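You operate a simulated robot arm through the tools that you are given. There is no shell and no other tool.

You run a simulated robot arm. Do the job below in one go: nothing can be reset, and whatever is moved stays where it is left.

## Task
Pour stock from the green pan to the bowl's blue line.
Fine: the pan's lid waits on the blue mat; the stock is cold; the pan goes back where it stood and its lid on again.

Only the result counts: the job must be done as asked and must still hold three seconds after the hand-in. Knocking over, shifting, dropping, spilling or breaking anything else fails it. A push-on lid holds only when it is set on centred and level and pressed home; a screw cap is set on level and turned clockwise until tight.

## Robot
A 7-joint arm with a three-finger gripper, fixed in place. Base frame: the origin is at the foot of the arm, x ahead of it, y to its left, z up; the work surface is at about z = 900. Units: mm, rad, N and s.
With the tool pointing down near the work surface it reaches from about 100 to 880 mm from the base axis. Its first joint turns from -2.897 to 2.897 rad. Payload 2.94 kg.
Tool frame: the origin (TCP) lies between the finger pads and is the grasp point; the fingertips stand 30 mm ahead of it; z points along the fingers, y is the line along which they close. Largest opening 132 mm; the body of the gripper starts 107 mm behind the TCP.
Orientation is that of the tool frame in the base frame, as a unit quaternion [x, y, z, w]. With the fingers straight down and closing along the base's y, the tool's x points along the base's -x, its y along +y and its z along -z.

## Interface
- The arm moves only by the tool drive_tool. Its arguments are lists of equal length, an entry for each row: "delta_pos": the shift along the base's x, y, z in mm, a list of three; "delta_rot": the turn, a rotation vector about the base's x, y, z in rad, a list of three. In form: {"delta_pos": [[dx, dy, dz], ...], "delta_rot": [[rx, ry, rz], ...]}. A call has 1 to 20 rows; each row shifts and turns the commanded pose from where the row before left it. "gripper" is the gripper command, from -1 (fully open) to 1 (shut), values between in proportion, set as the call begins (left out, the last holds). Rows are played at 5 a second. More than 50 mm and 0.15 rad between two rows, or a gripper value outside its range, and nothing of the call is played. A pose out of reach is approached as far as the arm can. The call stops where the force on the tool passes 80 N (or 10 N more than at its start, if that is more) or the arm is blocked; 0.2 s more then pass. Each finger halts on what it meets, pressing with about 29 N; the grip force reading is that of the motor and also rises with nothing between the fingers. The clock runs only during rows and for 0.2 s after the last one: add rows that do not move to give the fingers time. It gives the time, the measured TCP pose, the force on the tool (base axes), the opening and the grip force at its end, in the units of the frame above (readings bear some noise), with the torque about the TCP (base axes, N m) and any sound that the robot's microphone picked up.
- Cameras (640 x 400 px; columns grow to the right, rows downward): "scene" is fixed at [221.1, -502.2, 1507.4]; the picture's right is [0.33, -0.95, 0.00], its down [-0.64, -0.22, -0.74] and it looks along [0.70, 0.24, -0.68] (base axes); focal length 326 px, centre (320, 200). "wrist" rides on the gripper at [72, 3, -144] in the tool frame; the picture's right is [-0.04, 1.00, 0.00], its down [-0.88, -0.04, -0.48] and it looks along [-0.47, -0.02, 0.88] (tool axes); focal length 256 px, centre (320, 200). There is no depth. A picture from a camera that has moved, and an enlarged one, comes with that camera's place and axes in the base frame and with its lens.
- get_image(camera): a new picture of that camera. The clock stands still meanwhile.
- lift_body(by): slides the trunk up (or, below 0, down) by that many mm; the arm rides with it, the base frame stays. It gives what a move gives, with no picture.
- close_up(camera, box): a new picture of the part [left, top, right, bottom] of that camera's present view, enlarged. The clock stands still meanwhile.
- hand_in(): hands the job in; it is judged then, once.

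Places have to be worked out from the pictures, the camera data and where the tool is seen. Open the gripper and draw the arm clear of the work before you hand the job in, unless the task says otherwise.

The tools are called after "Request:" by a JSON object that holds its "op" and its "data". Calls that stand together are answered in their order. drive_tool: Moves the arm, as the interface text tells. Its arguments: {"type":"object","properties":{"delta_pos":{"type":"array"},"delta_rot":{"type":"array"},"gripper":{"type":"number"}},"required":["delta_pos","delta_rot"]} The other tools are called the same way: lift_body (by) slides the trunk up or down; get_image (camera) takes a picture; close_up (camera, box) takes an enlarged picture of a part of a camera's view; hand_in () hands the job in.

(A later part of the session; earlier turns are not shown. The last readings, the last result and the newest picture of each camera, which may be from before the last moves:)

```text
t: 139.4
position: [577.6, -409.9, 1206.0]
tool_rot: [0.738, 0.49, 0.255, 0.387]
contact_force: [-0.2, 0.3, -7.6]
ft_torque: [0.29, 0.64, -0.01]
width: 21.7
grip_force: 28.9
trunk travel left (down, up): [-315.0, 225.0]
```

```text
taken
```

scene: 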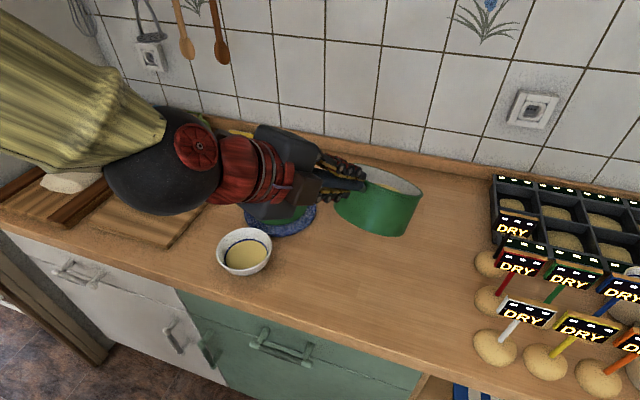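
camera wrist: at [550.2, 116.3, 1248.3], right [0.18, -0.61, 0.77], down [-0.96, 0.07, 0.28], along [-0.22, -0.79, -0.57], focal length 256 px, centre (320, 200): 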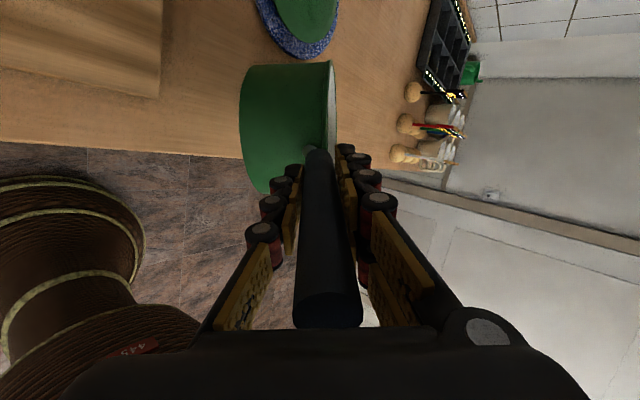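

Back above the pan's place. I'll restore the trunk by 60 mm, then turn the yaw back to the original handle direction.

Request:
{"op": "lift_body", "data": {"by": 60}}

Request:
{"op": "drive_tool", "data": {"delta_pos": [[0.5, 0, -2], [1, 0, -4], [1, 0, -5], [1.5, 0.5, -6], [1.5, 0.5, -6], [1.5, 0.5, -6], [1.5, 0.5, -6], [1.5, 0.5, -5], [1, 0.5, -4], [1, 0.5, -2], [0, 0, 0]], "delta_rot": [[0, 0, 0.012], [0, 0, 0.02], [0, 0, 0.025], [0, 0, 0.028], [0, 0, 0.028], [0, 0, 0.028], [0, 0, 0.028], [0, 0, 0.026], [0, 0, 0.022], [0, 0, 0.015], [0, 0, 0]]}}

```text
t: 140.4
position: [577.4, -408.8, 1266.3]
tool_rot: [0.739, 0.49, 0.253, 0.386]
contact_force: [-0.1, -0.4, -8.9]
ft_torque: [0.29, 0.63, -0.01]
width: 21.7
grip_force: 29.3
trunk travel left (down, up): [-375.0, 165.0]
```

```text
t: 142.8
position: [588.7, -404.5, 1221.0]
tool_rot: [0.676, 0.573, 0.298, 0.355]
contact_force: [-0.1, -0.1, -8.4]
ft_torque: [0.1, 0.72, 0.02]
width: 21.6
grip_force: 29.3
trunk travel left (down, up): [-375.0, 165.0]
```

Yaw matches the original -9.7°. Now I'll level the pan while descending to the carry height where this pose was reachable before.

Request:
{"op": "drive_tool", "data": {"delta_pos": [[0, 0, -3], [0, 0, -5], [0, 0, -6], [0, 0, -6], [0, 0, -7], [0, 0, -7], [0, 0, -7], [0, 0, -7], [0, 0, -7], [0, 0, -7], [0, 0, -7], [0, 0, -7], [0, 0, -7], [0, 0, -7], [0, 0, -6], [0, 0, -6], [0, 0, -4], [0, 0, -2], [0, 0, 0]], "delta_rot": [[-0.00432, -0.02534, 0], [-0.00432, -0.02534, 0], [-0.00432, -0.02534, 0], [-0.00432, -0.02534, 0], [-0.00432, -0.02534, 0], [-0.00432, -0.02534, 0], [-0.00432, -0.02534, 0], [-0.00432, -0.02534, 0], [-0.00432, -0.02534, 0], [-0.00432, -0.02534, 0], [-0.00432, -0.02534, 0], [-0.00432, -0.02534, 0], [-0.00432, -0.02534, 0], [-0.00432, -0.02534, 0], [-0.00432, -0.02534, 0], [-0.00432, -0.02534, 0], [-0.00432, -0.02534, 0], [-0.00432, -0.02534, 0], [0, 0, 0]]}}

Request:
{"op": "get_image", "data": {"camera": "scene"}}

Request:
{"op": "get_image", "data": {"camera": "wrist"}}

```text
t: 146.8
position: [587.3, -404.4, 1113.5]
tool_rot: [0.577, 0.489, 0.421, 0.501]
contact_force: [0.8, 1.0, -8.5]
ft_torque: [0.2, 0.99, 0.01]
width: 22.1
grip_force: 28.5
trunk travel left (down, up): [-375.0, 165.0]
```

```text
taken
```

scene: 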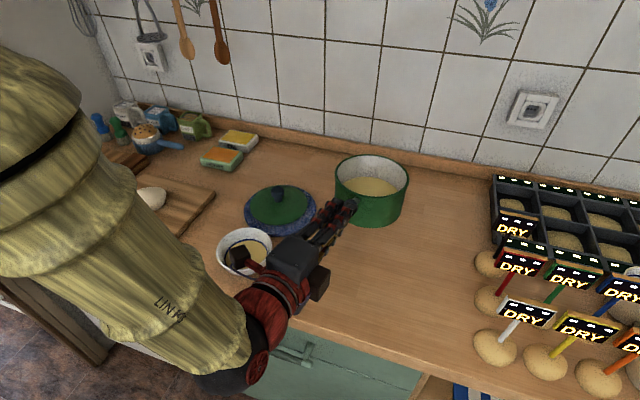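

```text
taken
camera wrist: at [461.2, -310.5, 1136.5], right [0.14, -0.06, 0.99], down [-0.62, -0.79, 0.03], along [0.77, -0.62, -0.15], focal length 256 px, centre (320, 200)
```

wrist: 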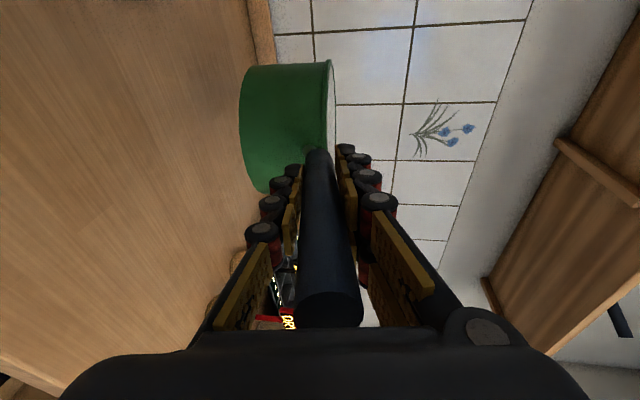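

The orientation matches the grasp pose and the handle hasn't slipped in the grip. I'll nudge about +2.5 mm in x and -1 in y to match the recorded position, and descend in stages, averaging readings.

Request:
{"op": "drive_tool", "data": {"delta_pos": [[1.2, -0.5, -3], [1, -0.3, -8], [0, 0, -12], [0, 0, -14], [0, 0, -14], [0, 0, -12], [0, 0, -8], [0, 0, -4], [0, 0, 0], [0, 0, 0]], "delta_rot": [[0, 0, 0], [0, 0, 0], [0, 0, 0], [0, 0, 0], [0, 0, 0], [0, 0, 0], [0, 0, 0], [0, 0, 0], [0, 0, 0], [0, 0, 0]]}}

Request:
{"op": "drive_tool", "data": {"delta_pos": [[0, 0, 0]], "delta_rot": [[0, 0, 0]]}}

Request:
{"op": "drive_tool", "data": {"delta_pos": [[0, 0, 0]], "delta_rot": [[0, 0, 0]]}}

Request:
{"op": "drive_tool", "data": {"delta_pos": [[0, 0, 0]], "delta_rot": [[0, 0, 0]]}}

```text
t: 149.0
position: [590.0, -405.8, 1037.7]
tool_rot: [0.578, 0.489, 0.42, 0.501]
contact_force: [0.0, 0.4, -8.2]
ft_torque: [0.17, 0.99, -0.01]
width: 22.0
grip_force: 29.1
trunk travel left (down, up): [-375.0, 165.0]
```

```text
t: 149.4
position: [590.9, -405.6, 1036.9]
tool_rot: [0.578, 0.488, 0.42, 0.501]
contact_force: [0.7, 0.4, -9.0]
ft_torque: [0.16, 1.01, -0.02]
width: 21.8
grip_force: 29.0
trunk travel left (down, up): [-375.0, 165.0]
```

```text
t: 149.8
position: [590.1, -404.9, 1037.9]
tool_rot: [0.577, 0.488, 0.42, 0.502]
contact_force: [-0.1, 0.4, -7.2]
ft_torque: [0.19, 1.01, 0.0]
width: 22.1
grip_force: 29.2
trunk travel left (down, up): [-375.0, 165.0]
```

```text
t: 150.2
position: [590.3, -405.4, 1038.0]
tool_rot: [0.577, 0.489, 0.421, 0.501]
contact_force: [-0.3, 0.3, -7.8]
ft_torque: [0.18, 1.01, 0.02]
width: 22.0
grip_force: 28.5
trunk travel left (down, up): [-375.0, 165.0]
```

The averaged position (590.3, -405.4) matches the original within half a millimetre. I'll descend to just above contact.

Request:
{"op": "drive_tool", "data": {"delta_pos": [[-0.4, 0, -4], [0, 0, -8], [0, 0, -10], [0, 0, -8], [0, 0, -6], [0, 0, -4], [0, 0, -3], [0, 0, 0]], "delta_rot": [[0, 0, 0], [0, 0, 0], [0, 0, 0], [0, 0, 0], [0, 0, 0], [0, 0, 0], [0, 0, 0], [0, 0, 0]]}}

Request:
{"op": "close_up", "data": {"camera": "scene", "box": [290, 185, 410, 310]}}

Request:
{"op": "get_image", "data": {"camera": "wrist"}}

```text
t: 152.0
position: [590.3, -405.5, 994.1]
tool_rot: [0.577, 0.489, 0.419, 0.502]
contact_force: [0.7, -0.7, -8.7]
ft_torque: [0.17, 1.02, 0.01]
width: 22.0
grip_force: 28.8
trunk travel left (down, up): [-375.0, 165.0]
```

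```text
3.20 times, centred on (350, 248) of scene
camera zoom: at [221.1, -502.2, 1507.4], right [0.33, -0.95, 0.0], down [-0.64, -0.22, -0.74], along [0.7, 0.24, -0.68], focal length 1042 px, centre (224, 48)
```

zoom: 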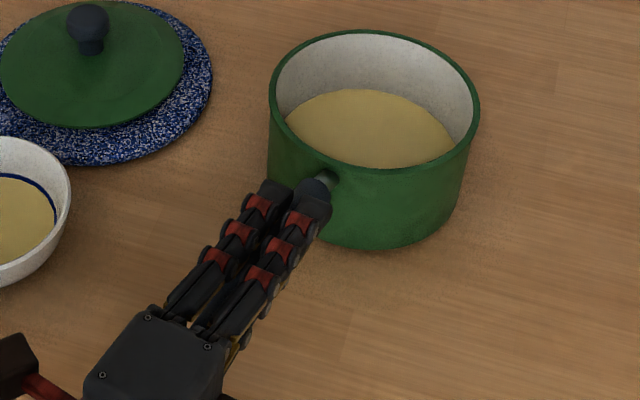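

```text
taken
camera wrist: at [463.5, -311.6, 1019.1], right [0.14, -0.06, 0.99], down [-0.62, -0.79, 0.04], along [0.78, -0.61, -0.15], focal length 256 px, centre (320, 200)
```

wrist: 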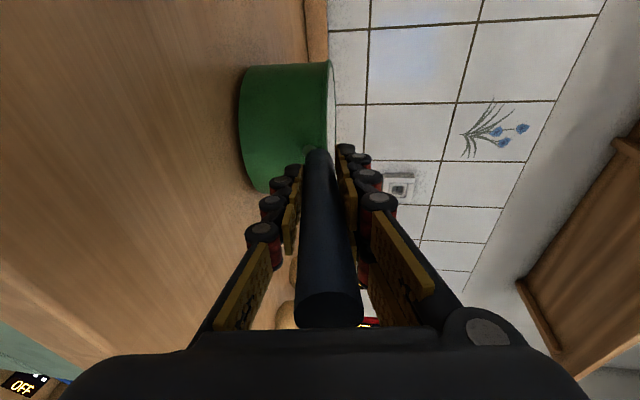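

The pan looks about 2 mm to the right of its original line in the picture; I'll shift +1.5 mm in y and lower gently until it is supported.

Request:
{"op": "drive_tool", "data": {"delta_pos": [[0, 0.8, -1], [0, 0.7, -2], [0, 0, -2], [0, 0, -1], [0, 0, 0]], "delta_rot": [[0, 0, 0], [0, 0, 0], [0, 0, 0], [0, 0, 0], [0, 0, 0]]}}

Request:
{"op": "close_up", "data": {"camera": "scene", "box": [290, 185, 410, 310]}}

```text
t: 153.2
position: [590.3, -405.2, 989.3]
tool_rot: [0.576, 0.488, 0.421, 0.502]
contact_force: [0.0, 0.3, -3.4]
ft_torque: [0.02, -0.12, 0.07]
width: 22.1
grip_force: 29.1
trunk travel left (down, up): [-375.0, 165.0]
```

```text
3.20 times, centred on (350, 248) of scene
camera zoom: at [221.1, -502.2, 1507.4], right [0.33, -0.95, 0.0], down [-0.64, -0.22, -0.74], along [0.7, 0.24, -0.68], focal length 1042 px, centre (224, 48)
```

zoom: 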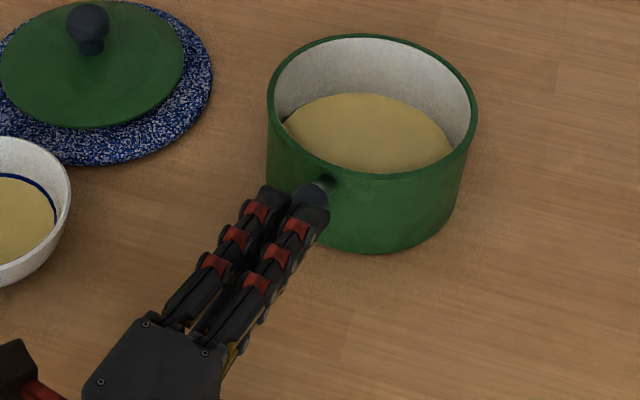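

The pan's front is touching (load down to 3.4 N). I'll lower the last few mm to set it flat.

Request:
{"op": "drive_tool", "data": {"delta_pos": [[0, 0, -1], [0, 0, -1], [0, 0, -1], [0, 0, 0]], "delta_rot": [[0, 0, 0], [0, 0, 0], [0, 0, 0], [0, 0, 0]]}}

Request:
{"op": "close_up", "data": {"camera": "scene", "box": [290, 185, 410, 310]}}

```text
t: 154.2
position: [589.0, -404.6, 987.4]
tool_rot: [0.577, 0.489, 0.42, 0.501]
contact_force: [-3.5, 0.2, 1.1]
ft_torque: [-0.06, -0.48, -0.07]
width: 21.5
grip_force: 28.8
trunk travel left (down, up): [-375.0, 165.0]
```

```text
3.20 times, centred on (350, 248) of scene
camera zoom: at [221.1, -502.2, 1507.4], right [0.33, -0.95, 0.0], down [-0.64, -0.22, -0.74], along [0.7, 0.24, -0.68], focal length 1042 px, centre (224, 48)
```

zoom: 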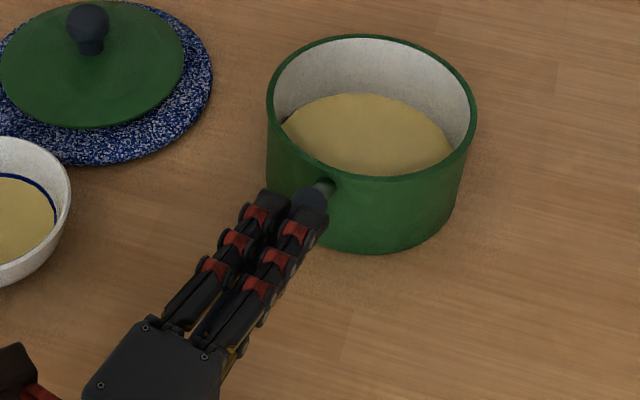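

Nearly down. Two more mm, then check before opening.

Request:
{"op": "drive_tool", "data": {"delta_pos": [[-0.5, 0.3, -1], [-0.5, 0.3, -1], [0, 0, 0]], "delta_rot": [[0, 0, 0], [0, 0, 0], [0, 0, 0]]}}

Request:
{"op": "close_up", "data": {"camera": "scene", "box": [290, 185, 410, 310]}}

Request:
{"op": "get_image", "data": {"camera": "wrist"}}

```text
t: 155.0
position: [588.0, -402.6, 985.3]
tool_rot: [0.577, 0.489, 0.42, 0.501]
contact_force: [-2.2, -1.6, -0.8]
ft_torque: [-0.15, -0.57, -0.48]
width: 21.7
grip_force: 29.0
trunk travel left (down, up): [-375.0, 165.0]
```

```text
3.20 times, centred on (350, 248) of scene
camera zoom: at [221.1, -502.2, 1507.4], right [0.33, -0.95, 0.0], down [-0.64, -0.22, -0.74], along [0.7, 0.24, -0.68], focal length 1042 px, centre (224, 48)
```

zoom: 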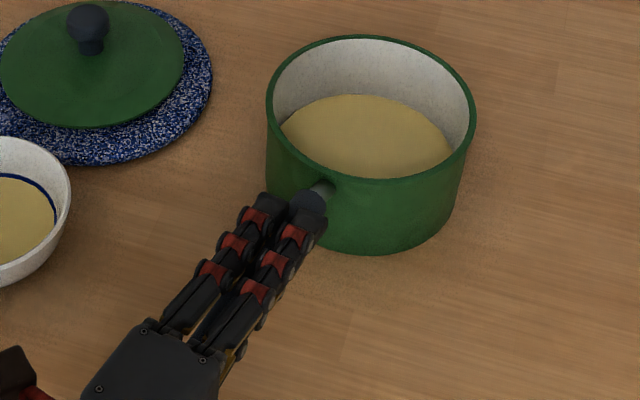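

```text
taken
camera wrist: at [461.7, -309.7, 1008.5], right [0.14, -0.06, 0.99], down [-0.62, -0.79, 0.03], along [0.77, -0.62, -0.14], focal length 256 px, centre (320, 200)
```

wrist: 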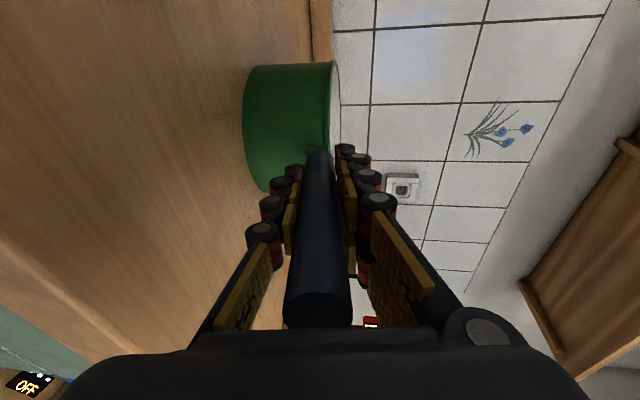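

The pan outline matches the original within about 1 mm and the handle aligns as at the first grasp. I'll open the gripper.

Request:
{"op": "drive_tool", "data": {"delta_pos": [[0, 0, 0], [0, 0, 0], [0, 0, 0], [0, 0, 0], [0, 0, 0]], "delta_rot": [[0, 0, 0], [0, 0, 0], [0, 0, 0], [0, 0, 0], [0, 0, 0]], "gripper": 0.1}}

Request:
{"op": "close_up", "data": {"camera": "scene", "box": [290, 185, 410, 310]}}

Request:
{"op": "get_image", "data": {"camera": "wrist"}}

```text
t: 156.2
position: [588.2, -403.5, 983.8]
tool_rot: [0.577, 0.489, 0.421, 0.501]
contact_force: [0.0, -0.4, 0.0]
ft_torque: [-0.01, 0.01, -0.01]
width: 59.6
grip_force: 0.0
trunk travel left (down, up): [-375.0, 165.0]
```

```text
3.20 times, centred on (350, 248) of scene
camera zoom: at [221.1, -502.2, 1507.4], right [0.33, -0.95, 0.0], down [-0.64, -0.22, -0.74], along [0.7, 0.24, -0.68], focal length 1042 px, centre (224, 48)
```

zoom: 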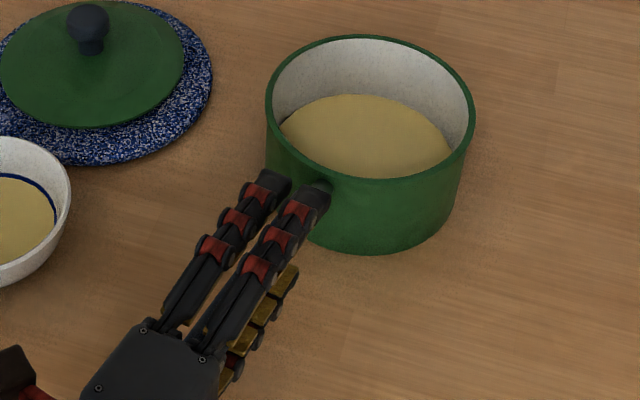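

```text
taken
camera wrist: at [461.9, -309.4, 1008.5], right [0.14, -0.06, 0.99], down [-0.62, -0.79, 0.03], along [0.78, -0.61, -0.14], focal length 256 px, centre (320, 200)
```

wrist: 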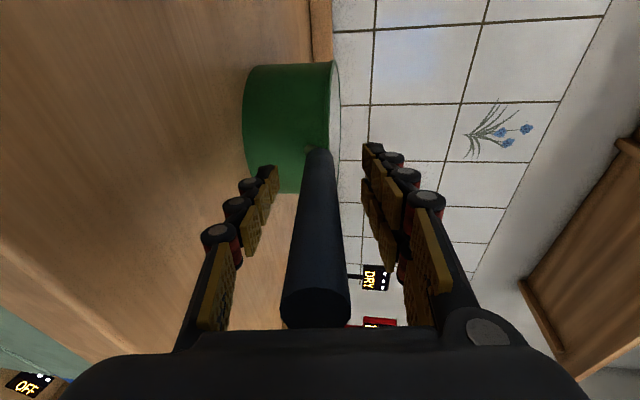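

Released, and the pan stands exactly where it was. I'll withdraw straight back along the handle axis.

Request:
{"op": "drive_tool", "data": {"delta_pos": [[-6, 1, 0.9], [-12, 2, 1.75], [-14, 2.4, 2.05], [-14, 2.4, 2.05], [-14, 2.4, 2.05], [-14, 2.4, 2.05], [-14, 2.4, 2.05], [-14, 2.4, 2.05], [-14, 2.4, 2.05], [-14, 2.4, 2.05], [-14, 2.4, 2.05], [-14, 2.4, 2.05], [-12, 2, 1.75], [0, 0, 0]], "delta_rot": [[0, 0, 0], [0, 0, 0], [0, 0, 0], [0, 0, 0], [0, 0, 0], [0, 0, 0], [0, 0, 0], [0, 0, 0], [0, 0, 0], [0, 0, 0], [0, 0, 0], [0, 0, 0], [0, 0, 0], [0, 0, 0]]}}

Request:
{"op": "get_image", "data": {"camera": "scene"}}

```text
t: 159.2
position: [417.6, -373.3, 1009.4]
tool_rot: [0.577, 0.489, 0.42, 0.501]
contact_force: [-0.6, -0.4, -1.0]
ft_torque: [0.02, 0.0, -0.01]
width: 59.4
grip_force: 0.0
trunk travel left (down, up): [-375.0, 165.0]
```

```text
taken
```

scene: 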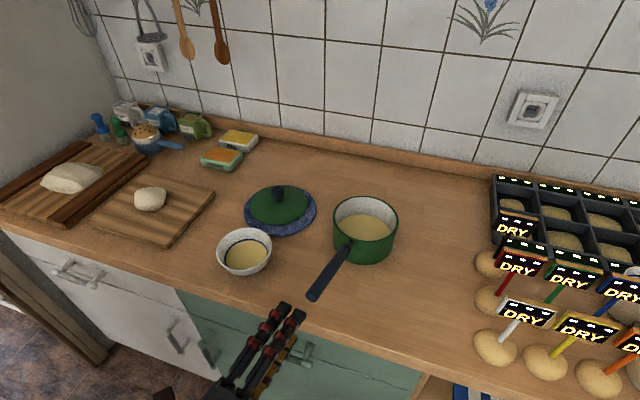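

All clear of the handle; everything stands in place. I'll raise the arm, then turn the tool back to pointing down by reversing the earlier rotations.

Request:
{"op": "drive_tool", "data": {"delta_pos": [[0, 0, 15], [0, 0, 25], [0, 0, 25], [0, 0, 25], [0, 0, 25], [0, 0, 25], [0, 0, 25], [0, 0, 15], [0, 0, 8], [0, 0, 0], [0, 0, 0]], "delta_rot": [[0, 0, 0], [0, 0, 0], [0, 0, 0], [0, 0, 0], [0, 0, 0], [0, 0, 0], [0, 0, 0], [0, 0, 0], [0, 0, 0], [0, 0, 0.0845], [0, 0, 0.0845]]}}

Request:
{"op": "drive_tool", "data": {"delta_pos": [[3, -2, 0], [3, -2, 0], [3, -2, 0], [3, -1, 0], [3, -1, 0], [3, -1, 0], [3, -1, 0], [3, -1, 0], [3, -1, 0], [3, -1, 0], [0, 0, 0]], "delta_rot": [[0, 0.14277, 0], [0, 0.14277, 0], [0, 0.14277, 0], [0, 0.14277, 0], [0, 0.14277, 0], [0, 0.14277, 0], [0, 0.14277, 0], [0, 0.14277, 0], [0, 0.14277, 0], [0, 0.14277, 0], [0, 0, 0]]}}

```text
t: 161.6
position: [418.2, -374.8, 1196.9]
tool_rot: [0.534, 0.536, 0.462, 0.463]
contact_force: [-0.4, -0.2, 0.0]
ft_torque: [-0.02, -0.02, 0.06]
width: 59.6
grip_force: 0.1
trunk travel left (down, up): [-375.0, 165.0]
```

```text
t: 164.0
position: [437.5, -383.8, 1198.0]
tool_rot: [0.682, 0.684, 0.182, 0.183]
contact_force: [-0.3, 0.1, 0.9]
ft_torque: [0.02, 0.0, -0.01]
width: 59.4
grip_force: 0.0
out of reach, approached as far as the arm can: row 7, 8, 9, 10
trunk travel left (down, up): [-375.0, 165.0]
```

The last 30° of pitch was out of reach this close in. I'll move outward first, then finish the rotation.

Request:
{"op": "drive_tool", "data": {"delta_pos": [[15, 0, 2], [20, 0, 2], [20, 5, 2], [20, 5, 2], [20, 5, 2], [15, 5, 0], [0, 0, 0]], "delta_rot": [[0, 0, 0], [0, 0, 0], [0, 0, 0], [0, 0, 0], [0, 0, 0], [0, 0, 0], [0, 0, 0]]}}

Request:
{"op": "drive_tool", "data": {"delta_pos": [[0, 0, 0], [0, 0, 0], [0, 0, 0], [0, 0, 0]], "delta_rot": [[0, 0.1, 0], [0, 0.1, 0], [0, 0.1, 0], [0, 0, 0]]}}

Request:
{"op": "get_image", "data": {"camera": "scene"}}

```text
t: 165.6
position: [506.1, -354.0, 1163.7]
tool_rot: [0.682, 0.684, 0.183, 0.184]
contact_force: [-0.5, -0.2, -0.7]
ft_torque: [0.03, 0.01, 0.03]
width: 59.5
grip_force: 0.1
out of reach, approached as far as the arm can: row 1, 2, 3, 4, 5, 6
trunk travel left (down, up): [-375.0, 165.0]
```

```text
t: 166.6
position: [505.1, -353.5, 1164.2]
tool_rot: [0.682, 0.685, 0.182, 0.184]
contact_force: [0.1, 0.1, -0.2]
ft_torque: [0.0, -0.03, 0.0]
width: 59.5
grip_force: 0.1
out of reach, approached as far as the arm can: row 1, 2, 3
trunk travel left (down, up): [-375.0, 165.0]
```

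```text
taken
```

scene: 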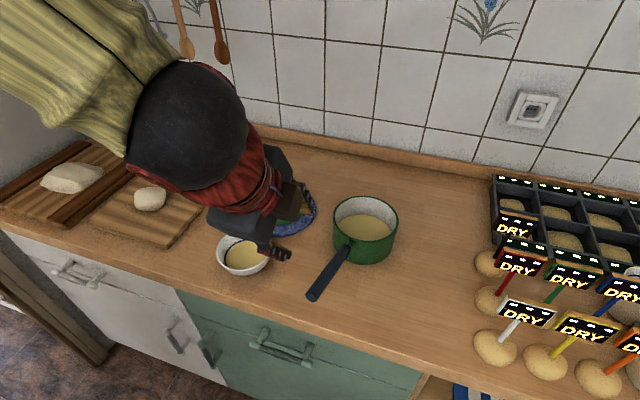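

The remaining pitch seems limited by the last joint. Rolling the tool about its own axis toward the original orientation should free it; I'll test a small roll.

Request:
{"op": "drive_tool", "data": {"delta_pos": [[0, 0, 0], [0, 0, 0], [0, 0, 0], [0, 0, 0], [0, 0, 0]], "delta_rot": [[-0.05, 0, 0.0866], [-0.05, 0, 0.0866], [-0.05, 0, 0.0866], [-0.05, 0, 0.0866], [0, 0, 0]]}}

```text
t: 167.8
position: [504.2, -353.2, 1164.0]
tool_rot: [0.531, 0.807, 0.141, 0.217]
contact_force: [-0.2, -0.1, -0.1]
ft_torque: [0.02, 0.01, -0.02]
width: 59.2
grip_force: 0.1
trunk travel left (down, up): [-375.0, 165.0]
```

That worked. I'll finish the roll and rise a little.

Request:
{"op": "drive_tool", "data": {"delta_pos": [[0, 0, 2], [0, 0, 3], [0, 0, 3], [0, 0, 3], [0, 0, 3], [0, 0, 3], [0, 0, 3], [0, 0, 3], [0, 0, 3], [0, 0, 3], [0, 0, 3], [0, 0, 2], [0, 0, 0]], "delta_rot": [[-0.0488, 0, 0.0845], [-0.0488, 0, 0.0845], [-0.0488, 0, 0.0845], [-0.0488, 0, 0.0845], [-0.0488, 0, 0.0845], [-0.0488, 0, 0.0845], [-0.0488, 0, 0.0845], [-0.0488, 0, 0.0845], [-0.0488, 0, 0.0845], [-0.0488, 0, 0.0845], [-0.0488, 0, 0.0845], [-0.0488, 0, 0.0845], [0, 0, 0]]}}

Request:
{"op": "drive_tool", "data": {"delta_pos": [[2, 0, 4], [2, 0, 4], [2, 0, 4], [2, 0, 4], [0, 0, 0]], "delta_rot": [[0, 0.13, 0], [0, 0.13, 0], [0, 0.13, 0], [0, 0.1336, 0], [0, 0, 0]]}}

Request:
{"op": "get_image", "data": {"camera": "scene"}}

```text
t: 170.6
position: [505.3, -353.3, 1197.5]
tool_rot: [-0.003, 0.966, -0.001, 0.258]
contact_force: [0.3, -0.1, 0.5]
ft_torque: [0.0, 0.0, 0.0]
width: 59.5
grip_force: 0.0
trunk travel left (down, up): [-375.0, 165.0]
```

```text
t: 171.8
position: [504.1, -353.2, 1202.2]
tool_rot: [-0.004, 0.992, 0.008, 0.125]
contact_force: [-0.1, -1.0, 0.1]
ft_torque: [-0.01, -0.02, 0.0]
width: 59.3
grip_force: 0.1
out of reach, approached as far as the arm can: row 3, 4
trunk travel left (down, up): [-375.0, 165.0]
```

```text
taken
```

scene: 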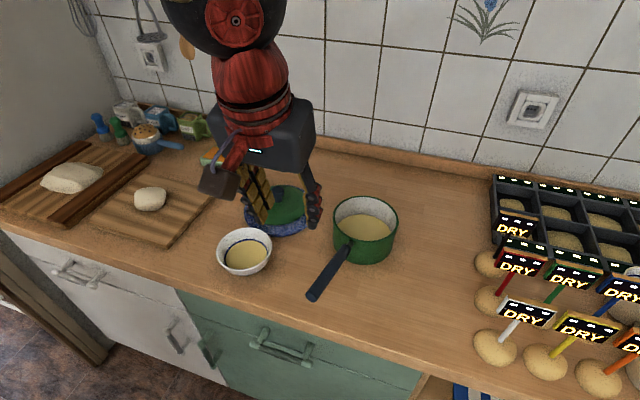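

Almost pointing down (14° left). I'll move toward the lid area, where tool-down worked before, and finish the rotation there.

Request:
{"op": "drive_tool", "data": {"delta_pos": [[10, 5, -4], [20, 10, -6], [25, 15, -8], [25, 15, -8], [25, 15, -8], [20, 12, -6], [10, 6, -4], [0, 0, 0]], "delta_rot": [[0, 0, 0], [0, 0, 0], [0, 0, 0], [0, 0, 0], [0, 0, 0], [0, 0, 0], [0, 0, 0], [0, 0, 0]]}}

Request:
{"op": "drive_tool", "data": {"delta_pos": [[0, 0, 0], [0, 0, 0], [0, 0, 0]], "delta_rot": [[0, 0.1, 0], [0, 0.1, 0], [0, 0, 0]]}}

```text
t: 173.6
position: [605.6, -267.7, 1120.4]
tool_rot: [-0.004, 0.992, 0.01, 0.126]
contact_force: [0.0, 0.4, 1.3]
ft_torque: [0.01, 0.01, 0.0]
width: 59.3
grip_force: 0.0
out of reach, approached as far as the arm can: row 3, 4, 5, 6, 7
trunk travel left (down, up): [-375.0, 165.0]
```

```text
t: 174.4
position: [606.3, -267.4, 1120.2]
tool_rot: [-0.004, 0.992, 0.01, 0.127]
contact_force: [-0.6, -0.2, 0.2]
ft_torque: [0.01, 0.03, 0.0]
width: 59.5
grip_force: 0.1
out of reach, approached as far as the arm can: row 1, 2
trunk travel left (down, up): [-375.0, 165.0]
```

Still limited. I'll look at the arm's posture from the scene camera.

Request:
{"op": "get_image", "data": {"camera": "scene"}}

Request:
{"op": "get_image", "data": {"camera": "wrist"}}

```text
taken
```

scene: 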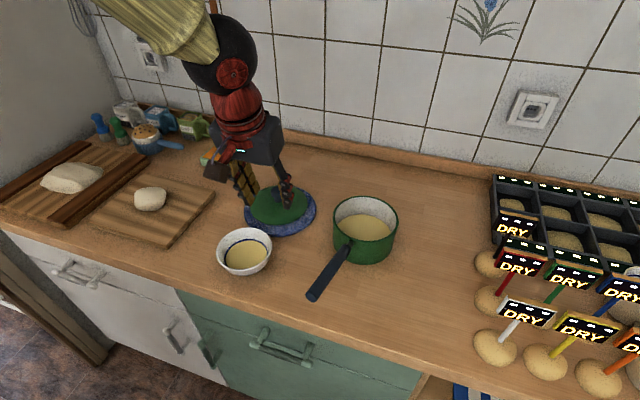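

```text
taken
camera wrist: at [500.9, -267.9, 1241.8], right [0.03, 1.0, 0.03], down [0.73, -0.04, 0.68], along [0.68, 0.0, -0.73], focal length 256 px, centre (320, 200)
```

wrist: 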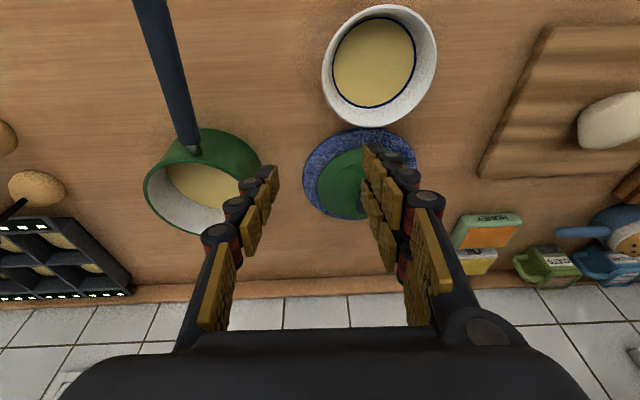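

The wrist view also confirms the bowl level is on the line all around. The arm's elbow has swung sideways, limiting it up high. The lid is low, so I'll try moving lower and outward, then straighten the tool there.

Request:
{"op": "drive_tool", "data": {"delta_pos": [[8, 4, -6], [12, 5, -8], [12, 5, -8], [12, 5, -8], [12, 5, -8], [0, 0, 0]], "delta_rot": [[0, 0, 0], [0, 0, 0], [0, 0, 0], [0, 0, 0], [0, 0, 0], [0, 0, 0]]}}

```text
t: 175.8
position: [655.9, -240.6, 1072.9]
tool_rot: [-0.003, 0.992, 0.011, 0.128]
contact_force: [0.2, -0.1, 0.3]
ft_torque: [0.01, -0.01, 0.0]
width: 59.5
grip_force: 0.0
out of reach, approached as far as the arm can: row 4, 5
trunk travel left (down, up): [-375.0, 165.0]
```

Progress, but still near a limit. Raising the trunk brings the shoulder up relative to the wrist; I'll try +80 mm and then lower the tool.

Request:
{"op": "lift_body", "data": {"by": 80}}

Request:
{"op": "drive_tool", "data": {"delta_pos": [[0, 0, -5], [0, 0, -8], [0, 0, -10], [0, 0, -10], [0, 0, -10], [0, 0, -8], [0, 0, 0]], "delta_rot": [[0, 0, 0], [0, 0, 0], [0, 0, 0], [0, 0, 0], [0, 0, 0], [0, 0, 0], [0, 0, 0]]}}

Request:
{"op": "drive_tool", "data": {"delta_pos": [[0, 0, 0], [0, 0, 0], [0, 0, 0]], "delta_rot": [[0, 0.06, 0], [0, 0.06, 0], [0, 0, 0]]}}

```text
t: 176.9
position: [655.1, -239.1, 1151.7]
tool_rot: [-0.004, 0.992, 0.012, 0.127]
contact_force: [0.1, -0.3, 0.3]
ft_torque: [0.0, 0.02, 0.02]
width: 59.3
grip_force: 0.1
trunk travel left (down, up): [-455.0, 85.0]
```

```text
t: 178.6
position: [656.3, -239.2, 1100.8]
tool_rot: [-0.004, 0.992, 0.011, 0.129]
contact_force: [-0.4, -0.2, 0.1]
ft_torque: [-0.02, -0.01, -0.02]
width: 59.3
grip_force: 0.0
trunk travel left (down, up): [-455.0, 85.0]
```

```text
t: 179.3
position: [654.7, -239.9, 1100.0]
tool_rot: [-0.004, 0.992, 0.012, 0.127]
contact_force: [-0.3, -0.3, -0.9]
ft_torque: [0.0, -0.03, 0.02]
width: 59.3
grip_force: 0.0
out of reach, approached as far as the arm can: row 1, 2
trunk travel left (down, up): [-455.0, 85.0]
```

Lowering tracks fine, but turning to vertical moves the wrist outward, beyond what this elbow posture allows. I'll test how it behaves lower and further out, toward the lid.

Request:
{"op": "drive_tool", "data": {"delta_pos": [[4, 2, -8], [8, 3, -10], [10, 4, -10], [10, 4, -10], [10, 4, -8], [0, 0, 0]], "delta_rot": [[0, 0, 0], [0, 0, 0], [0, 0, 0], [0, 0, 0], [0, 0, 0], [0, 0, 0]]}}

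Request:
{"op": "drive_tool", "data": {"delta_pos": [[0, 0, 0], [0, 0, 0], [0, 0, 0]], "delta_rot": [[0, 0.06, 0], [0, 0.06, 0], [0, 0, 0]]}}

```text
t: 180.8
position: [698.0, -222.9, 1055.4]
tool_rot: [-0.004, 0.992, 0.011, 0.128]
contact_force: [0.8, 0.6, 0.2]
ft_torque: [0.01, 0.01, 0.02]
width: 59.3
grip_force: 0.0
trunk travel left (down, up): [-455.0, 85.0]
```

```text
t: 181.6
position: [698.4, -222.6, 1055.9]
tool_rot: [-0.005, 0.992, 0.012, 0.128]
contact_force: [0.1, 0.5, 0.8]
ft_torque: [-0.01, 0.0, 0.03]
width: 59.2
grip_force: 0.0
out of reach, approached as far as the arm can: row 1, 2
trunk travel left (down, up): [-455.0, 85.0]
```

Translation is fine here but the remaining pitch isn't. I'll test whether turning about the vertical changes that, since the knob is round and any grip direction works.

Request:
{"op": "drive_tool", "data": {"delta_pos": [[0, 0, 0], [0, 0, 0], [0, 0, 0], [0, 0, 0], [0, 0, 0]], "delta_rot": [[0, 0, -0.12], [0, 0, -0.12], [0, 0, -0.12], [0, 0, -0.12], [0, 0, 0]]}}

Request:
{"op": "drive_tool", "data": {"delta_pos": [[0, 0, 0], [0, 0, 0], [0, 0, 0]], "delta_rot": [[0.025, 0.05, 0], [0.025, 0.05, 0], [0, 0, 0]]}}

```text
t: 182.8
position: [661.1, -196.7, 1051.1]
tool_rot: [0.13, 0.974, 0.008, 0.187]
contact_force: [-0.3, -0.1, 1.6]
ft_torque: [-0.03, -0.04, 0.0]
width: 59.3
grip_force: 0.1
out of reach, approached as far as the arm can: row 1, 2, 3, 4
trunk travel left (down, up): [-455.0, 85.0]
```

```text
t: 183.6
position: [662.6, -197.5, 1050.1]
tool_rot: [0.134, 0.981, 0.026, 0.135]
contact_force: [0.0, 0.0, 0.4]
ft_torque: [-0.02, -0.01, -0.02]
width: 59.1
grip_force: 0.1
trunk travel left (down, up): [-455.0, 85.0]
```

Turning clockwise is limited, so I'll try counter-clockwise and then the pitch.

Request:
{"op": "drive_tool", "data": {"delta_pos": [[0, 0, 0], [0, 0, 0], [0, 0, 0], [0, 0, 0], [0, 0, 0], [0, 0, 0]], "delta_rot": [[0, 0, 0.12], [0, 0, 0.12], [0, 0, 0.12], [0, 0, 0.12], [0, 0, 0.12], [0, 0, 0]]}}

Request:
{"op": "drive_tool", "data": {"delta_pos": [[0, 0, 0], [0, 0, 0], [0, 0, 0]], "delta_rot": [[-0.015, 0.06, 0], [-0.015, 0.06, 0], [0, 0, 0]]}}

```text
t: 184.9
position: [660.7, -196.9, 1049.5]
tool_rot: [-0.162, 0.977, 0.063, 0.122]
contact_force: [0.1, 0.2, 0.2]
ft_torque: [-0.01, 0.0, -0.02]
width: 59.7
grip_force: 0.0
trunk travel left (down, up): [-455.0, 85.0]
```

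```text
t: 185.8
position: [661.7, -198.2, 1050.4]
tool_rot: [-0.159, 0.984, 0.059, 0.06]
contact_force: [0.3, -0.3, 0.3]
ft_torque: [-0.02, 0.03, 0.0]
width: 59.4
grip_force: 0.0
trunk travel left (down, up): [-455.0, 85.0]
```

Counter-clockwise works and the pitch is now free. I'll bring the tool to vertical.

Request:
{"op": "drive_tool", "data": {"delta_pos": [[0, 0, 0], [0, 0, 0], [0, 0, 0], [0, 0, 0]], "delta_rot": [[-0.046, 0.0335, 0], [-0.046, 0.0335, 0], [-0.045, 0.0335, 0], [0, 0, 0]]}}

```text
t: 186.8
position: [660.7, -197.9, 1051.0]
tool_rot: [-0.159, 0.984, 0.06, 0.06]
contact_force: [0.8, -0.3, -0.3]
ft_torque: [0.01, -0.02, -0.01]
width: 59.4
grip_force: 0.1
out of reach, approached as far as the arm can: row 1, 2, 3
trunk travel left (down, up): [-455.0, 85.0]
```

Still bounded in that direction. More counter-clockwise turn, then retry.

Request:
{"op": "drive_tool", "data": {"delta_pos": [[0, 0, 0], [0, 0, 0], [0, 0, 0], [0, 0, 0], [0, 0, 0]], "delta_rot": [[0, 0, 0.13], [0, 0, 0.13], [0, 0, 0.13], [0, 0, 0.13], [0, 0, 0]]}}

Request:
{"op": "get_image", "data": {"camera": "scene"}}

```text
t: 187.9
position: [644.5, -189.8, 1039.3]
tool_rot: [-0.408, 0.909, 0.074, 0.045]
contact_force: [0.8, -0.3, 0.6]
ft_torque: [0.0, 0.02, 0.01]
width: 59.5
grip_force: 0.1
out of reach, approached as far as the arm can: row 4
trunk travel left (down, up): [-455.0, 85.0]
```

```text
taken
```

scene: 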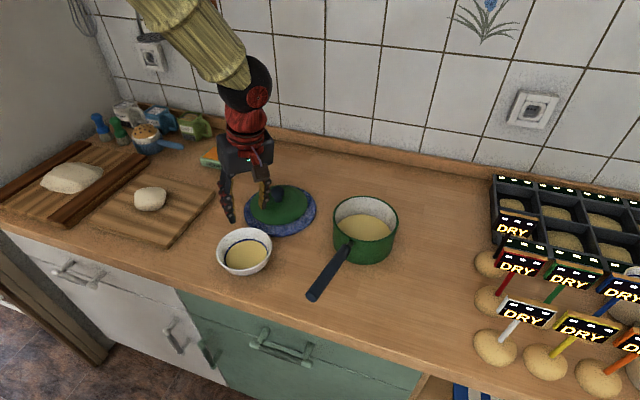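

The tool is close to vertical but turned about 49°. I'll rise first for safety and check how it tracks.

Request:
{"op": "drive_tool", "data": {"delta_pos": [[0, 0, 5], [0, 0, 10], [0, 0, 10], [0, 0, 10], [0, 0, 5], [0, 0, 0]], "delta_rot": [[0, 0, 0], [0, 0, 0], [0, 0, 0], [0, 0, 0], [0, 0, 0], [0, 0, 0]]}}

```text
t: 189.3
position: [628.2, -181.3, 1066.5]
tool_rot: [-0.407, 0.909, 0.074, 0.046]
contact_force: [-0.7, -0.1, -0.4]
ft_torque: [0.0, -0.02, 0.04]
width: 59.4
grip_force: 0.0
out of reach, approached as far as the arm can: row 2, 3, 4
trunk travel left (down, up): [-455.0, 85.0]
```

The evidence fits a flipped wrist: it bends the wrong way past straight. To unflip it I'll swing the tool up through straight, then to the left, and then back down, all well above the work. First the nose-up part.

Request:
{"op": "drive_tool", "data": {"delta_pos": [[0, 0, 4], [0, 0, 8], [0, 0, 10], [0, 0, 12], [0, 0, 12], [0, 0, 12], [0, 0, 12], [0, 0, 12], [0, 0, 10], [0, 0, 8], [0, 0, 0]], "delta_rot": [[0.03, -0.11, 0], [0.03, -0.11, 0], [0.03, -0.11, 0], [0.03, -0.11, 0], [0.03, -0.11, 0], [0, -0.12, 0], [0, -0.12, 0], [0, -0.12, 0], [0, -0.12, 0], [0, -0.12, 0], [0, 0, 0]]}}

Request:
{"op": "get_image", "data": {"camera": "scene"}}

```text
t: 191.8
position: [630.3, -184.3, 1168.3]
tool_rot: [-0.397, 0.723, -0.095, 0.557]
contact_force: [0.2, 0.1, 0.0]
ft_torque: [0.03, 0.02, -0.03]
width: 59.6
grip_force: 0.1
trunk travel left (down, up): [-455.0, 85.0]
```

```text
taken
```

scene: 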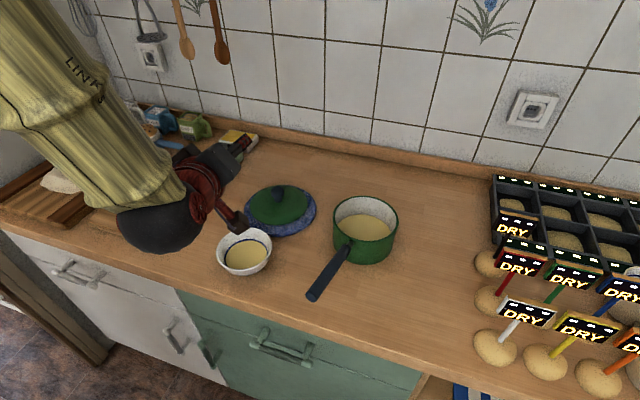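

Tracking is clean now, with the tool pointing forward at 21° down. Next I'll swing the tool to the left around the wrist, about 76°.

Request:
{"op": "drive_tool", "data": {"delta_pos": [[-2.3, 21.4, 2], [-4.4, 20.5, 2], [-6.5, 19.3, 2], [-8.4, 17.9, 2], [-10.4, 16.3, 2], [-12, 14.6, 2], [-13.4, 12.8, 2], [0, 0, 0]], "delta_rot": [[0, 0, 0.0947], [0, 0, 0.0947], [0, 0, 0.0947], [0, 0, 0.0947], [0, 0, 0.0947], [0, 0, 0.0947], [0, 0, 0.0947], [0, 0, 0]]}}

```text
t: 193.6
position: [572.1, -59.5, 1182.5]
tool_rot: [0.611, -0.554, -0.093, -0.558]
contact_force: [1.0, 0.7, 0.0]
ft_torque: [0.01, 0.03, -0.04]
width: 59.4
grip_force: 0.1
trunk travel left (down, up): [-455.0, 85.0]
```

Tracks well. Second half of the left swing.

Request:
{"op": "drive_tool", "data": {"delta_pos": [[-14.9, 10.7, 2], [-15.8, 8.5, 2], [-16.9, 6.4, 2], [-17.4, 4.0, 2], [-17.8, 1.7, 2], [-18.5, -0.7, 2], [-18.1, -3.1, 2], [0, 0, 0]], "delta_rot": [[0, 0, 0.0947], [0, 0, 0.0947], [0, 0, 0.0947], [0, 0, 0.0947], [0, 0, 0.0947], [0, 0, 0.0947], [0, 0, 0.0947], [0, 0, 0]]}}

Request:
{"op": "get_image", "data": {"camera": "scene"}}

```text
t: 195.3
position: [454.0, -34.4, 1195.6]
tool_rot: [0.758, -0.325, -0.268, -0.498]
contact_force: [0.2, -0.3, -0.1]
ft_torque: [0.0, 0.03, -0.01]
width: 59.4
grip_force: 0.0
trunk travel left (down, up): [-455.0, 85.0]
```

```text
taken
```

scene: 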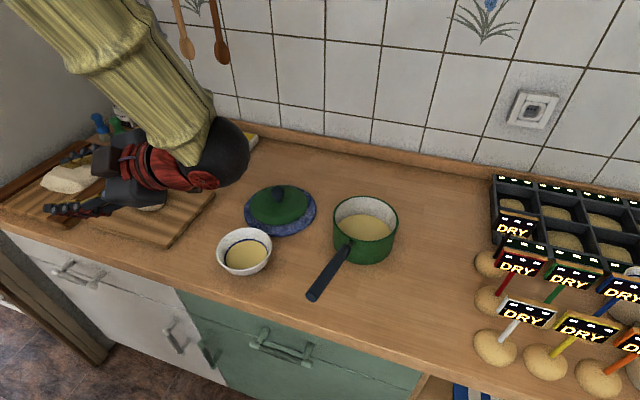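

The tool now points left. Next I'll tip it down to vertical while the hand swings back under the wrist, high above the bowl.

Request:
{"op": "drive_tool", "data": {"delta_pos": [[5.4, -13.2, -22.4], [5.8, -16.8, -20.6], [6.1, -20.2, -18.2], [6.3, -23.3, -15.5], [6.6, -26, -12.3], [0, 0, 0]], "delta_rot": [[-0.1199, -0.0105, 0], [-0.1199, -0.0105, 0], [-0.1199, -0.0105, 0], [-0.1199, -0.0105, 0], [-0.1199, -0.0105, 0], [0, 0, 0]]}}

```text
t: 196.8
position: [481.8, -133.7, 1107.7]
tool_rot: [0.878, -0.378, -0.141, -0.259]
contact_force: [0.0, 0.4, 0.7]
ft_torque: [0.02, -0.01, 0.01]
width: 59.5
grip_force: 0.0
trunk travel left (down, up): [-455.0, 85.0]
```

Tracking fine. Second half to vertical.

Request:
{"op": "drive_tool", "data": {"delta_pos": [[6.7, -28.4, -8.9], [7, -30.3, -5.3], [7, -31.7, -1.3], [7.2, -32.8, 2.7], [7.2, -33.2, 6.8], [0, 0, 0]], "delta_rot": [[-0.1199, -0.0105, 0], [-0.1199, -0.0105, 0], [-0.1199, -0.0105, 0], [-0.1199, -0.0105, 0], [-0.1199, -0.0105, 0], [0, 0, 0]]}}

Request:
{"op": "get_image", "data": {"camera": "scene"}}

```text
t: 198.2
position: [508.6, -228.6, 1095.8]
tool_rot: [0.913, -0.393, -0.054, -0.098]
contact_force: [0.1, -1.3, 0.7]
ft_torque: [-0.03, -0.03, 0.02]
width: 59.4
grip_force: 0.0
out of reach, approached as far as the arm can: row 4, 5
trunk travel left (down, up): [-455.0, 85.0]
```

```text
taken
```

scene: 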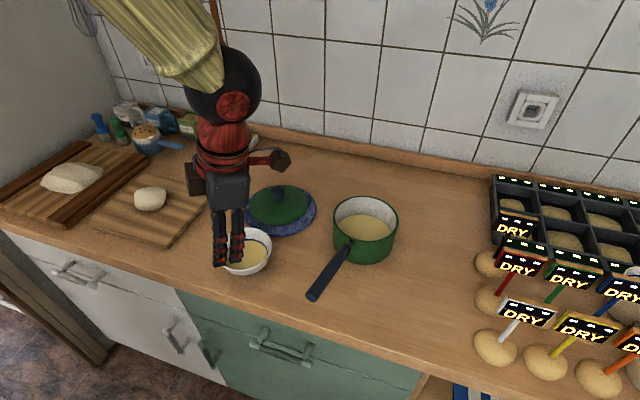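

The last bit to vertical is limited again; the roll may be near its end stop. I'll turn about the vertical in one direction and retry the tilt.

Request:
{"op": "drive_tool", "data": {"delta_pos": [[0, 0, 2], [0, 0, 2], [0, 0, 2], [0, 0, 2], [0, 0, 2], [0, 0, 0]], "delta_rot": [[0, 0.026, 0.117], [0, 0.026, 0.117], [0, 0.026, 0.117], [0, 0.026, 0.117], [0, 0.026, 0.117], [0, 0, 0]]}}

```text
t: 199.6
position: [491.3, -158.3, 1067.0]
tool_rot: [0.979, -0.13, -0.097, -0.126]
contact_force: [0.5, 0.9, 0.5]
ft_torque: [0.0, 0.05, -0.02]
width: 59.1
grip_force: 0.0
out of reach, approached as far as the arm can: row 1, 2, 3, 4, 5
trunk travel left (down, up): [-455.0, 85.0]
```

That direction is limited. I'll go the other way, about the tool's own axis.

Request:
{"op": "drive_tool", "data": {"delta_pos": [[0, 0, 3], [0, 0, 3], [0, 0, 3], [0, 0, 3], [0, 0, 3], [0, 0, 0]], "delta_rot": [[-0.019, 0.033, -0.114], [-0.019, 0.033, -0.114], [-0.019, 0.033, -0.114], [-0.019, 0.033, -0.114], [-0.019, 0.033, -0.114], [0, 0, 0]]}}

```text
t: 200.9
position: [457.7, -135.6, 1047.0]
tool_rot: [0.896, -0.412, -0.146, -0.08]
contact_force: [-0.3, -0.1, 0.5]
ft_torque: [-0.01, 0.0, -0.02]
width: 59.4
grip_force: 0.2
out of reach, approached as far as the arm can: row 1, 2
trunk travel left (down, up): [-455.0, 85.0]
```

Working through the geometry, the last joint was near its lower stop after the swing, and turning clockwise is the free direction. I'll turn further that way about the tool axis while rising slightly.

Request:
{"op": "drive_tool", "data": {"delta_pos": [[2, -2, 3], [2, -2, 4], [3, -3, 4], [3, -3, 4], [3, -3, 4], [3, -3, 4], [3, -3, 4], [3, -3, 4], [0, 0, 0]], "delta_rot": [[-0.0235, 0.0317, -0.1134], [-0.0235, 0.0317, -0.1134], [-0.0235, 0.0317, -0.1134], [-0.0235, 0.0317, -0.1134], [-0.0235, 0.0317, -0.1134], [-0.0235, 0.0317, -0.1134], [-0.0235, 0.0317, -0.1134], [-0.0235, 0.0317, -0.1134], [0, 0, 0]]}}

```text
t: 202.9
position: [448.1, -139.7, 1047.5]
tool_rot: [-0.604, 0.78, 0.166, 0.005]
contact_force: [0.0, -0.3, -0.1]
ft_torque: [0.02, -0.02, 0.01]
width: 59.4
grip_force: 0.1
out of reach, approached as far as the arm can: row 2, 3, 4, 5, 6, 7, 8
trunk travel left (down, up): [-455.0, 85.0]
```

The roll is free but rising and moving outward are not. I'll probe single directions with small moves to find the constraint.

Request:
{"op": "drive_tool", "data": {"delta_pos": [[10, 0, 0], [0, 0, 0]], "delta_rot": [[0, 0, 0], [0, 0, 0]]}}

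Request:
{"op": "drive_tool", "data": {"delta_pos": [[0, -10, 0], [0, 0, 0]], "delta_rot": [[0, 0, 0], [0, 0, 0]]}}

Request:
{"op": "drive_tool", "data": {"delta_pos": [[0, 0, 10], [0, 0, 0]], "delta_rot": [[0, 0, 0], [0, 0, 0]]}}

Request:
{"op": "get_image", "data": {"camera": "scene"}}

```text
t: 203.6
position: [456.5, -137.3, 1046.6]
tool_rot: [-0.604, 0.78, 0.167, 0.005]
contact_force: [-0.4, 0.1, 0.9]
ft_torque: [0.01, -0.01, -0.01]
width: 59.1
grip_force: 0.0
trunk travel left (down, up): [-455.0, 85.0]
```

```text
t: 204.2
position: [456.3, -138.4, 1046.6]
tool_rot: [-0.604, 0.779, 0.166, 0.005]
contact_force: [0.6, 1.1, -0.1]
ft_torque: [0.0, -0.02, 0.0]
width: 59.1
grip_force: 0.1
out of reach, approached as far as the arm can: row 1
trunk travel left (down, up): [-455.0, 85.0]
```

```text
t: 204.8
position: [452.3, -136.4, 1052.1]
tool_rot: [-0.604, 0.779, 0.166, 0.005]
contact_force: [-0.1, -0.1, 0.2]
ft_torque: [-0.01, 0.0, -0.02]
width: 59.6
grip_force: 0.0
out of reach, approached as far as the arm can: row 1
trunk travel left (down, up): [-455.0, 85.0]
```

```text
taken
```

scene: 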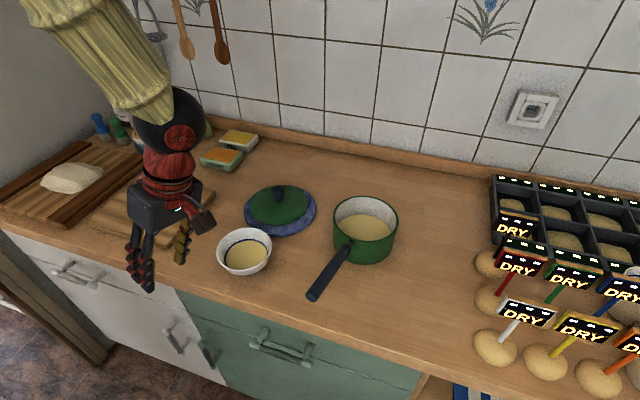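

+x is free, but -y and +z are constrained. I'll enlarge the arm in the scene view to understand the forearm's direction.

Request:
{"op": "close_up", "data": {"camera": "scene", "box": [0, 0, 280, 300]}}

Request:
{"op": "get_image", "data": {"camera": "wrist"}}

```text
1.33 times, centred on (140, 150) of scene
camera zoom: at [221.1, -502.2, 1507.4], right [0.33, -0.95, 0.0], down [-0.64, -0.22, -0.74], along [0.7, 0.24, -0.68], focal length 434 px, centre (560, 267)
```

zoom: 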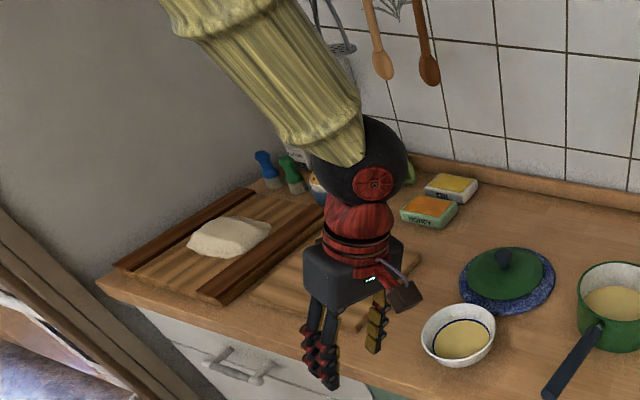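

```text
taken
camera wrist: at [457.9, -242.0, 1174.3], right [-0.93, 0.25, 0.26], down [0.37, 0.69, 0.62], along [-0.02, 0.68, -0.74], focal length 256 px, centre (320, 200)
```

wrist: 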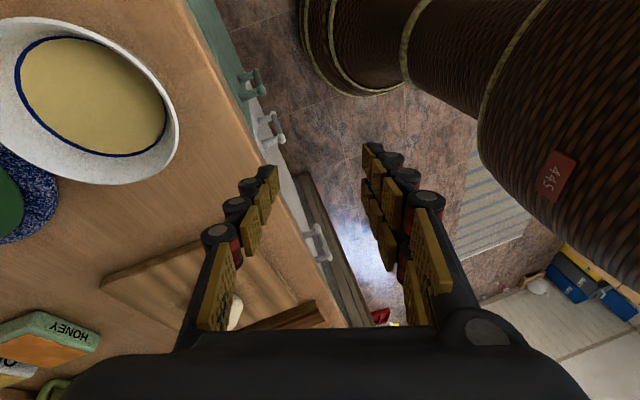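

The arm looks to be in a normal elbow-up posture, so the remaining limit may just have been the roll. Now that the roll has been turned back, I'll test tilting toward vertical.

Request:
{"op": "drive_tool", "data": {"delta_pos": [[0, 0, 0], [0, 0, 0], [0, 0, 0]], "delta_rot": [[-0.06, -0.044, 0], [-0.06, -0.044, 0], [0, 0, 0]]}}

```text
t: 205.6
position: [428.2, -124.9, 1030.0]
tool_rot: [-0.61, 0.787, 0.093, 0.003]
contact_force: [-0.4, -0.3, 0.5]
ft_torque: [0.04, -0.01, 0.01]
width: 59.3
grip_force: 0.0
out of reach, approached as far as the arm can: row 1, 2
trunk travel left (down, up): [-455.0, 85.0]
```

The constraint looks like a near-straight wrist because the forearm is so steep with the raised trunk. I'll go back to the left-pointing pose, which tracked cleanly, and rise there.

Request:
{"op": "drive_tool", "data": {"delta_pos": [[6, 28, 16], [6, 27, 20], [6, 25, 24], [6, 23, 28], [6, 20, 31], [6, 17, 34], [6, 14, 37], [0, 0, 0]], "delta_rot": [[0.1199, 0.0105, 0], [0.1199, 0.0105, 0], [0.1199, 0.0105, 0], [0.1199, 0.0105, 0], [0.1199, 0.0105, 0], [0.1199, 0.0105, 0], [0.1199, 0.0105, 0], [0, 0, 0]]}}

```text
t: 207.3
position: [470.9, 31.5, 1220.5]
tool_rot: [-0.552, 0.681, 0.427, 0.223]
contact_force: [0.2, -0.5, 0.1]
ft_torque: [0.03, 0.0, -0.01]
width: 59.4
grip_force: 0.0
trunk travel left (down, up): [-455.0, 85.0]
```

Clean tracking. I'll raise the tool, then lower the trunk in stages so the forearm becomes flatter before trying vertical again.

Request:
{"op": "drive_tool", "data": {"delta_pos": [[0, 0, 12], [0, 0, 16], [0, 0, 16], [0, 0, 16], [0, 0, 12], [0, 0, 0]], "delta_rot": [[0, 0, 0], [0, 0, 0], [0, 0, 0], [0, 0, 0], [0, 0, 0], [0, 0, 0]]}}

Request:
{"op": "lift_body", "data": {"by": -80}}

Request:
{"op": "drive_tool", "data": {"delta_pos": [[0, 0, 12], [0, 0, 16], [0, 0, 16], [0, 0, 16], [0, 0, 12], [0, 0, 0]], "delta_rot": [[0, 0, 0], [0, 0, 0], [0, 0, 0], [0, 0, 0], [0, 0, 0], [0, 0, 0]]}}

```text
t: 208.8
position: [470.7, 29.3, 1293.4]
tool_rot: [-0.553, 0.681, 0.427, 0.221]
contact_force: [-0.2, -0.2, 0.0]
ft_torque: [0.0, 0.02, 0.01]
width: 59.3
grip_force: 0.0
trunk travel left (down, up): [-455.0, 85.0]
```

```text
t: 209.9
position: [472.1, 30.0, 1213.0]
tool_rot: [-0.554, 0.68, 0.426, 0.222]
contact_force: [-1.0, 0.2, 0.2]
ft_torque: [-0.01, 0.0, -0.02]
width: 59.6
grip_force: 0.1
trunk travel left (down, up): [-375.0, 165.0]
```

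```text
t: 211.3
position: [472.4, 30.7, 1285.0]
tool_rot: [-0.554, 0.68, 0.427, 0.221]
contact_force: [-0.1, 0.1, -0.1]
ft_torque: [0.01, 0.0, -0.01]
width: 59.4
grip_force: 0.1
trunk travel left (down, up): [-375.0, 165.0]
```

All tracking. One more stage: trunk down 60, tool up 60.

Request:
{"op": "lift_body", "data": {"by": -60}}

Request:
{"op": "drive_tool", "data": {"delta_pos": [[4, 0, 10], [5, -4, 14], [5, -6, 14], [5, -6, 14], [5, -4, 10], [0, 0, 0]], "delta_rot": [[0, 0, 0], [0, 0, 0], [0, 0, 0], [0, 0, 0], [0, 0, 0], [0, 0, 0]]}}

Request:
{"op": "get_image", "data": {"camera": "scene"}}

```text
t: 212.3
position: [472.7, 31.7, 1225.6]
tool_rot: [-0.553, 0.68, 0.426, 0.222]
contact_force: [-0.3, -1.4, -0.3]
ft_torque: [-0.01, 0.01, 0.0]
width: 59.1
grip_force: 0.1
trunk travel left (down, up): [-315.0, 225.0]
```

```text
t: 213.7
position: [496.1, 10.0, 1287.9]
tool_rot: [-0.553, 0.68, 0.427, 0.221]
contact_force: [0.8, -0.7, -0.5]
ft_torque: [0.02, -0.01, 0.01]
width: 59.4
grip_force: 0.0
trunk travel left (down, up): [-315.0, 225.0]
```

```text
taken
```

scene: 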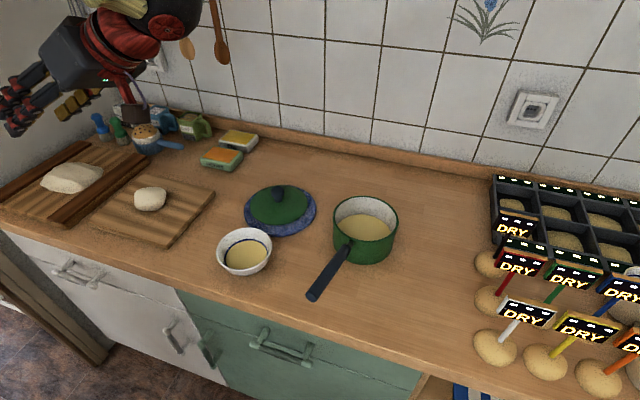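

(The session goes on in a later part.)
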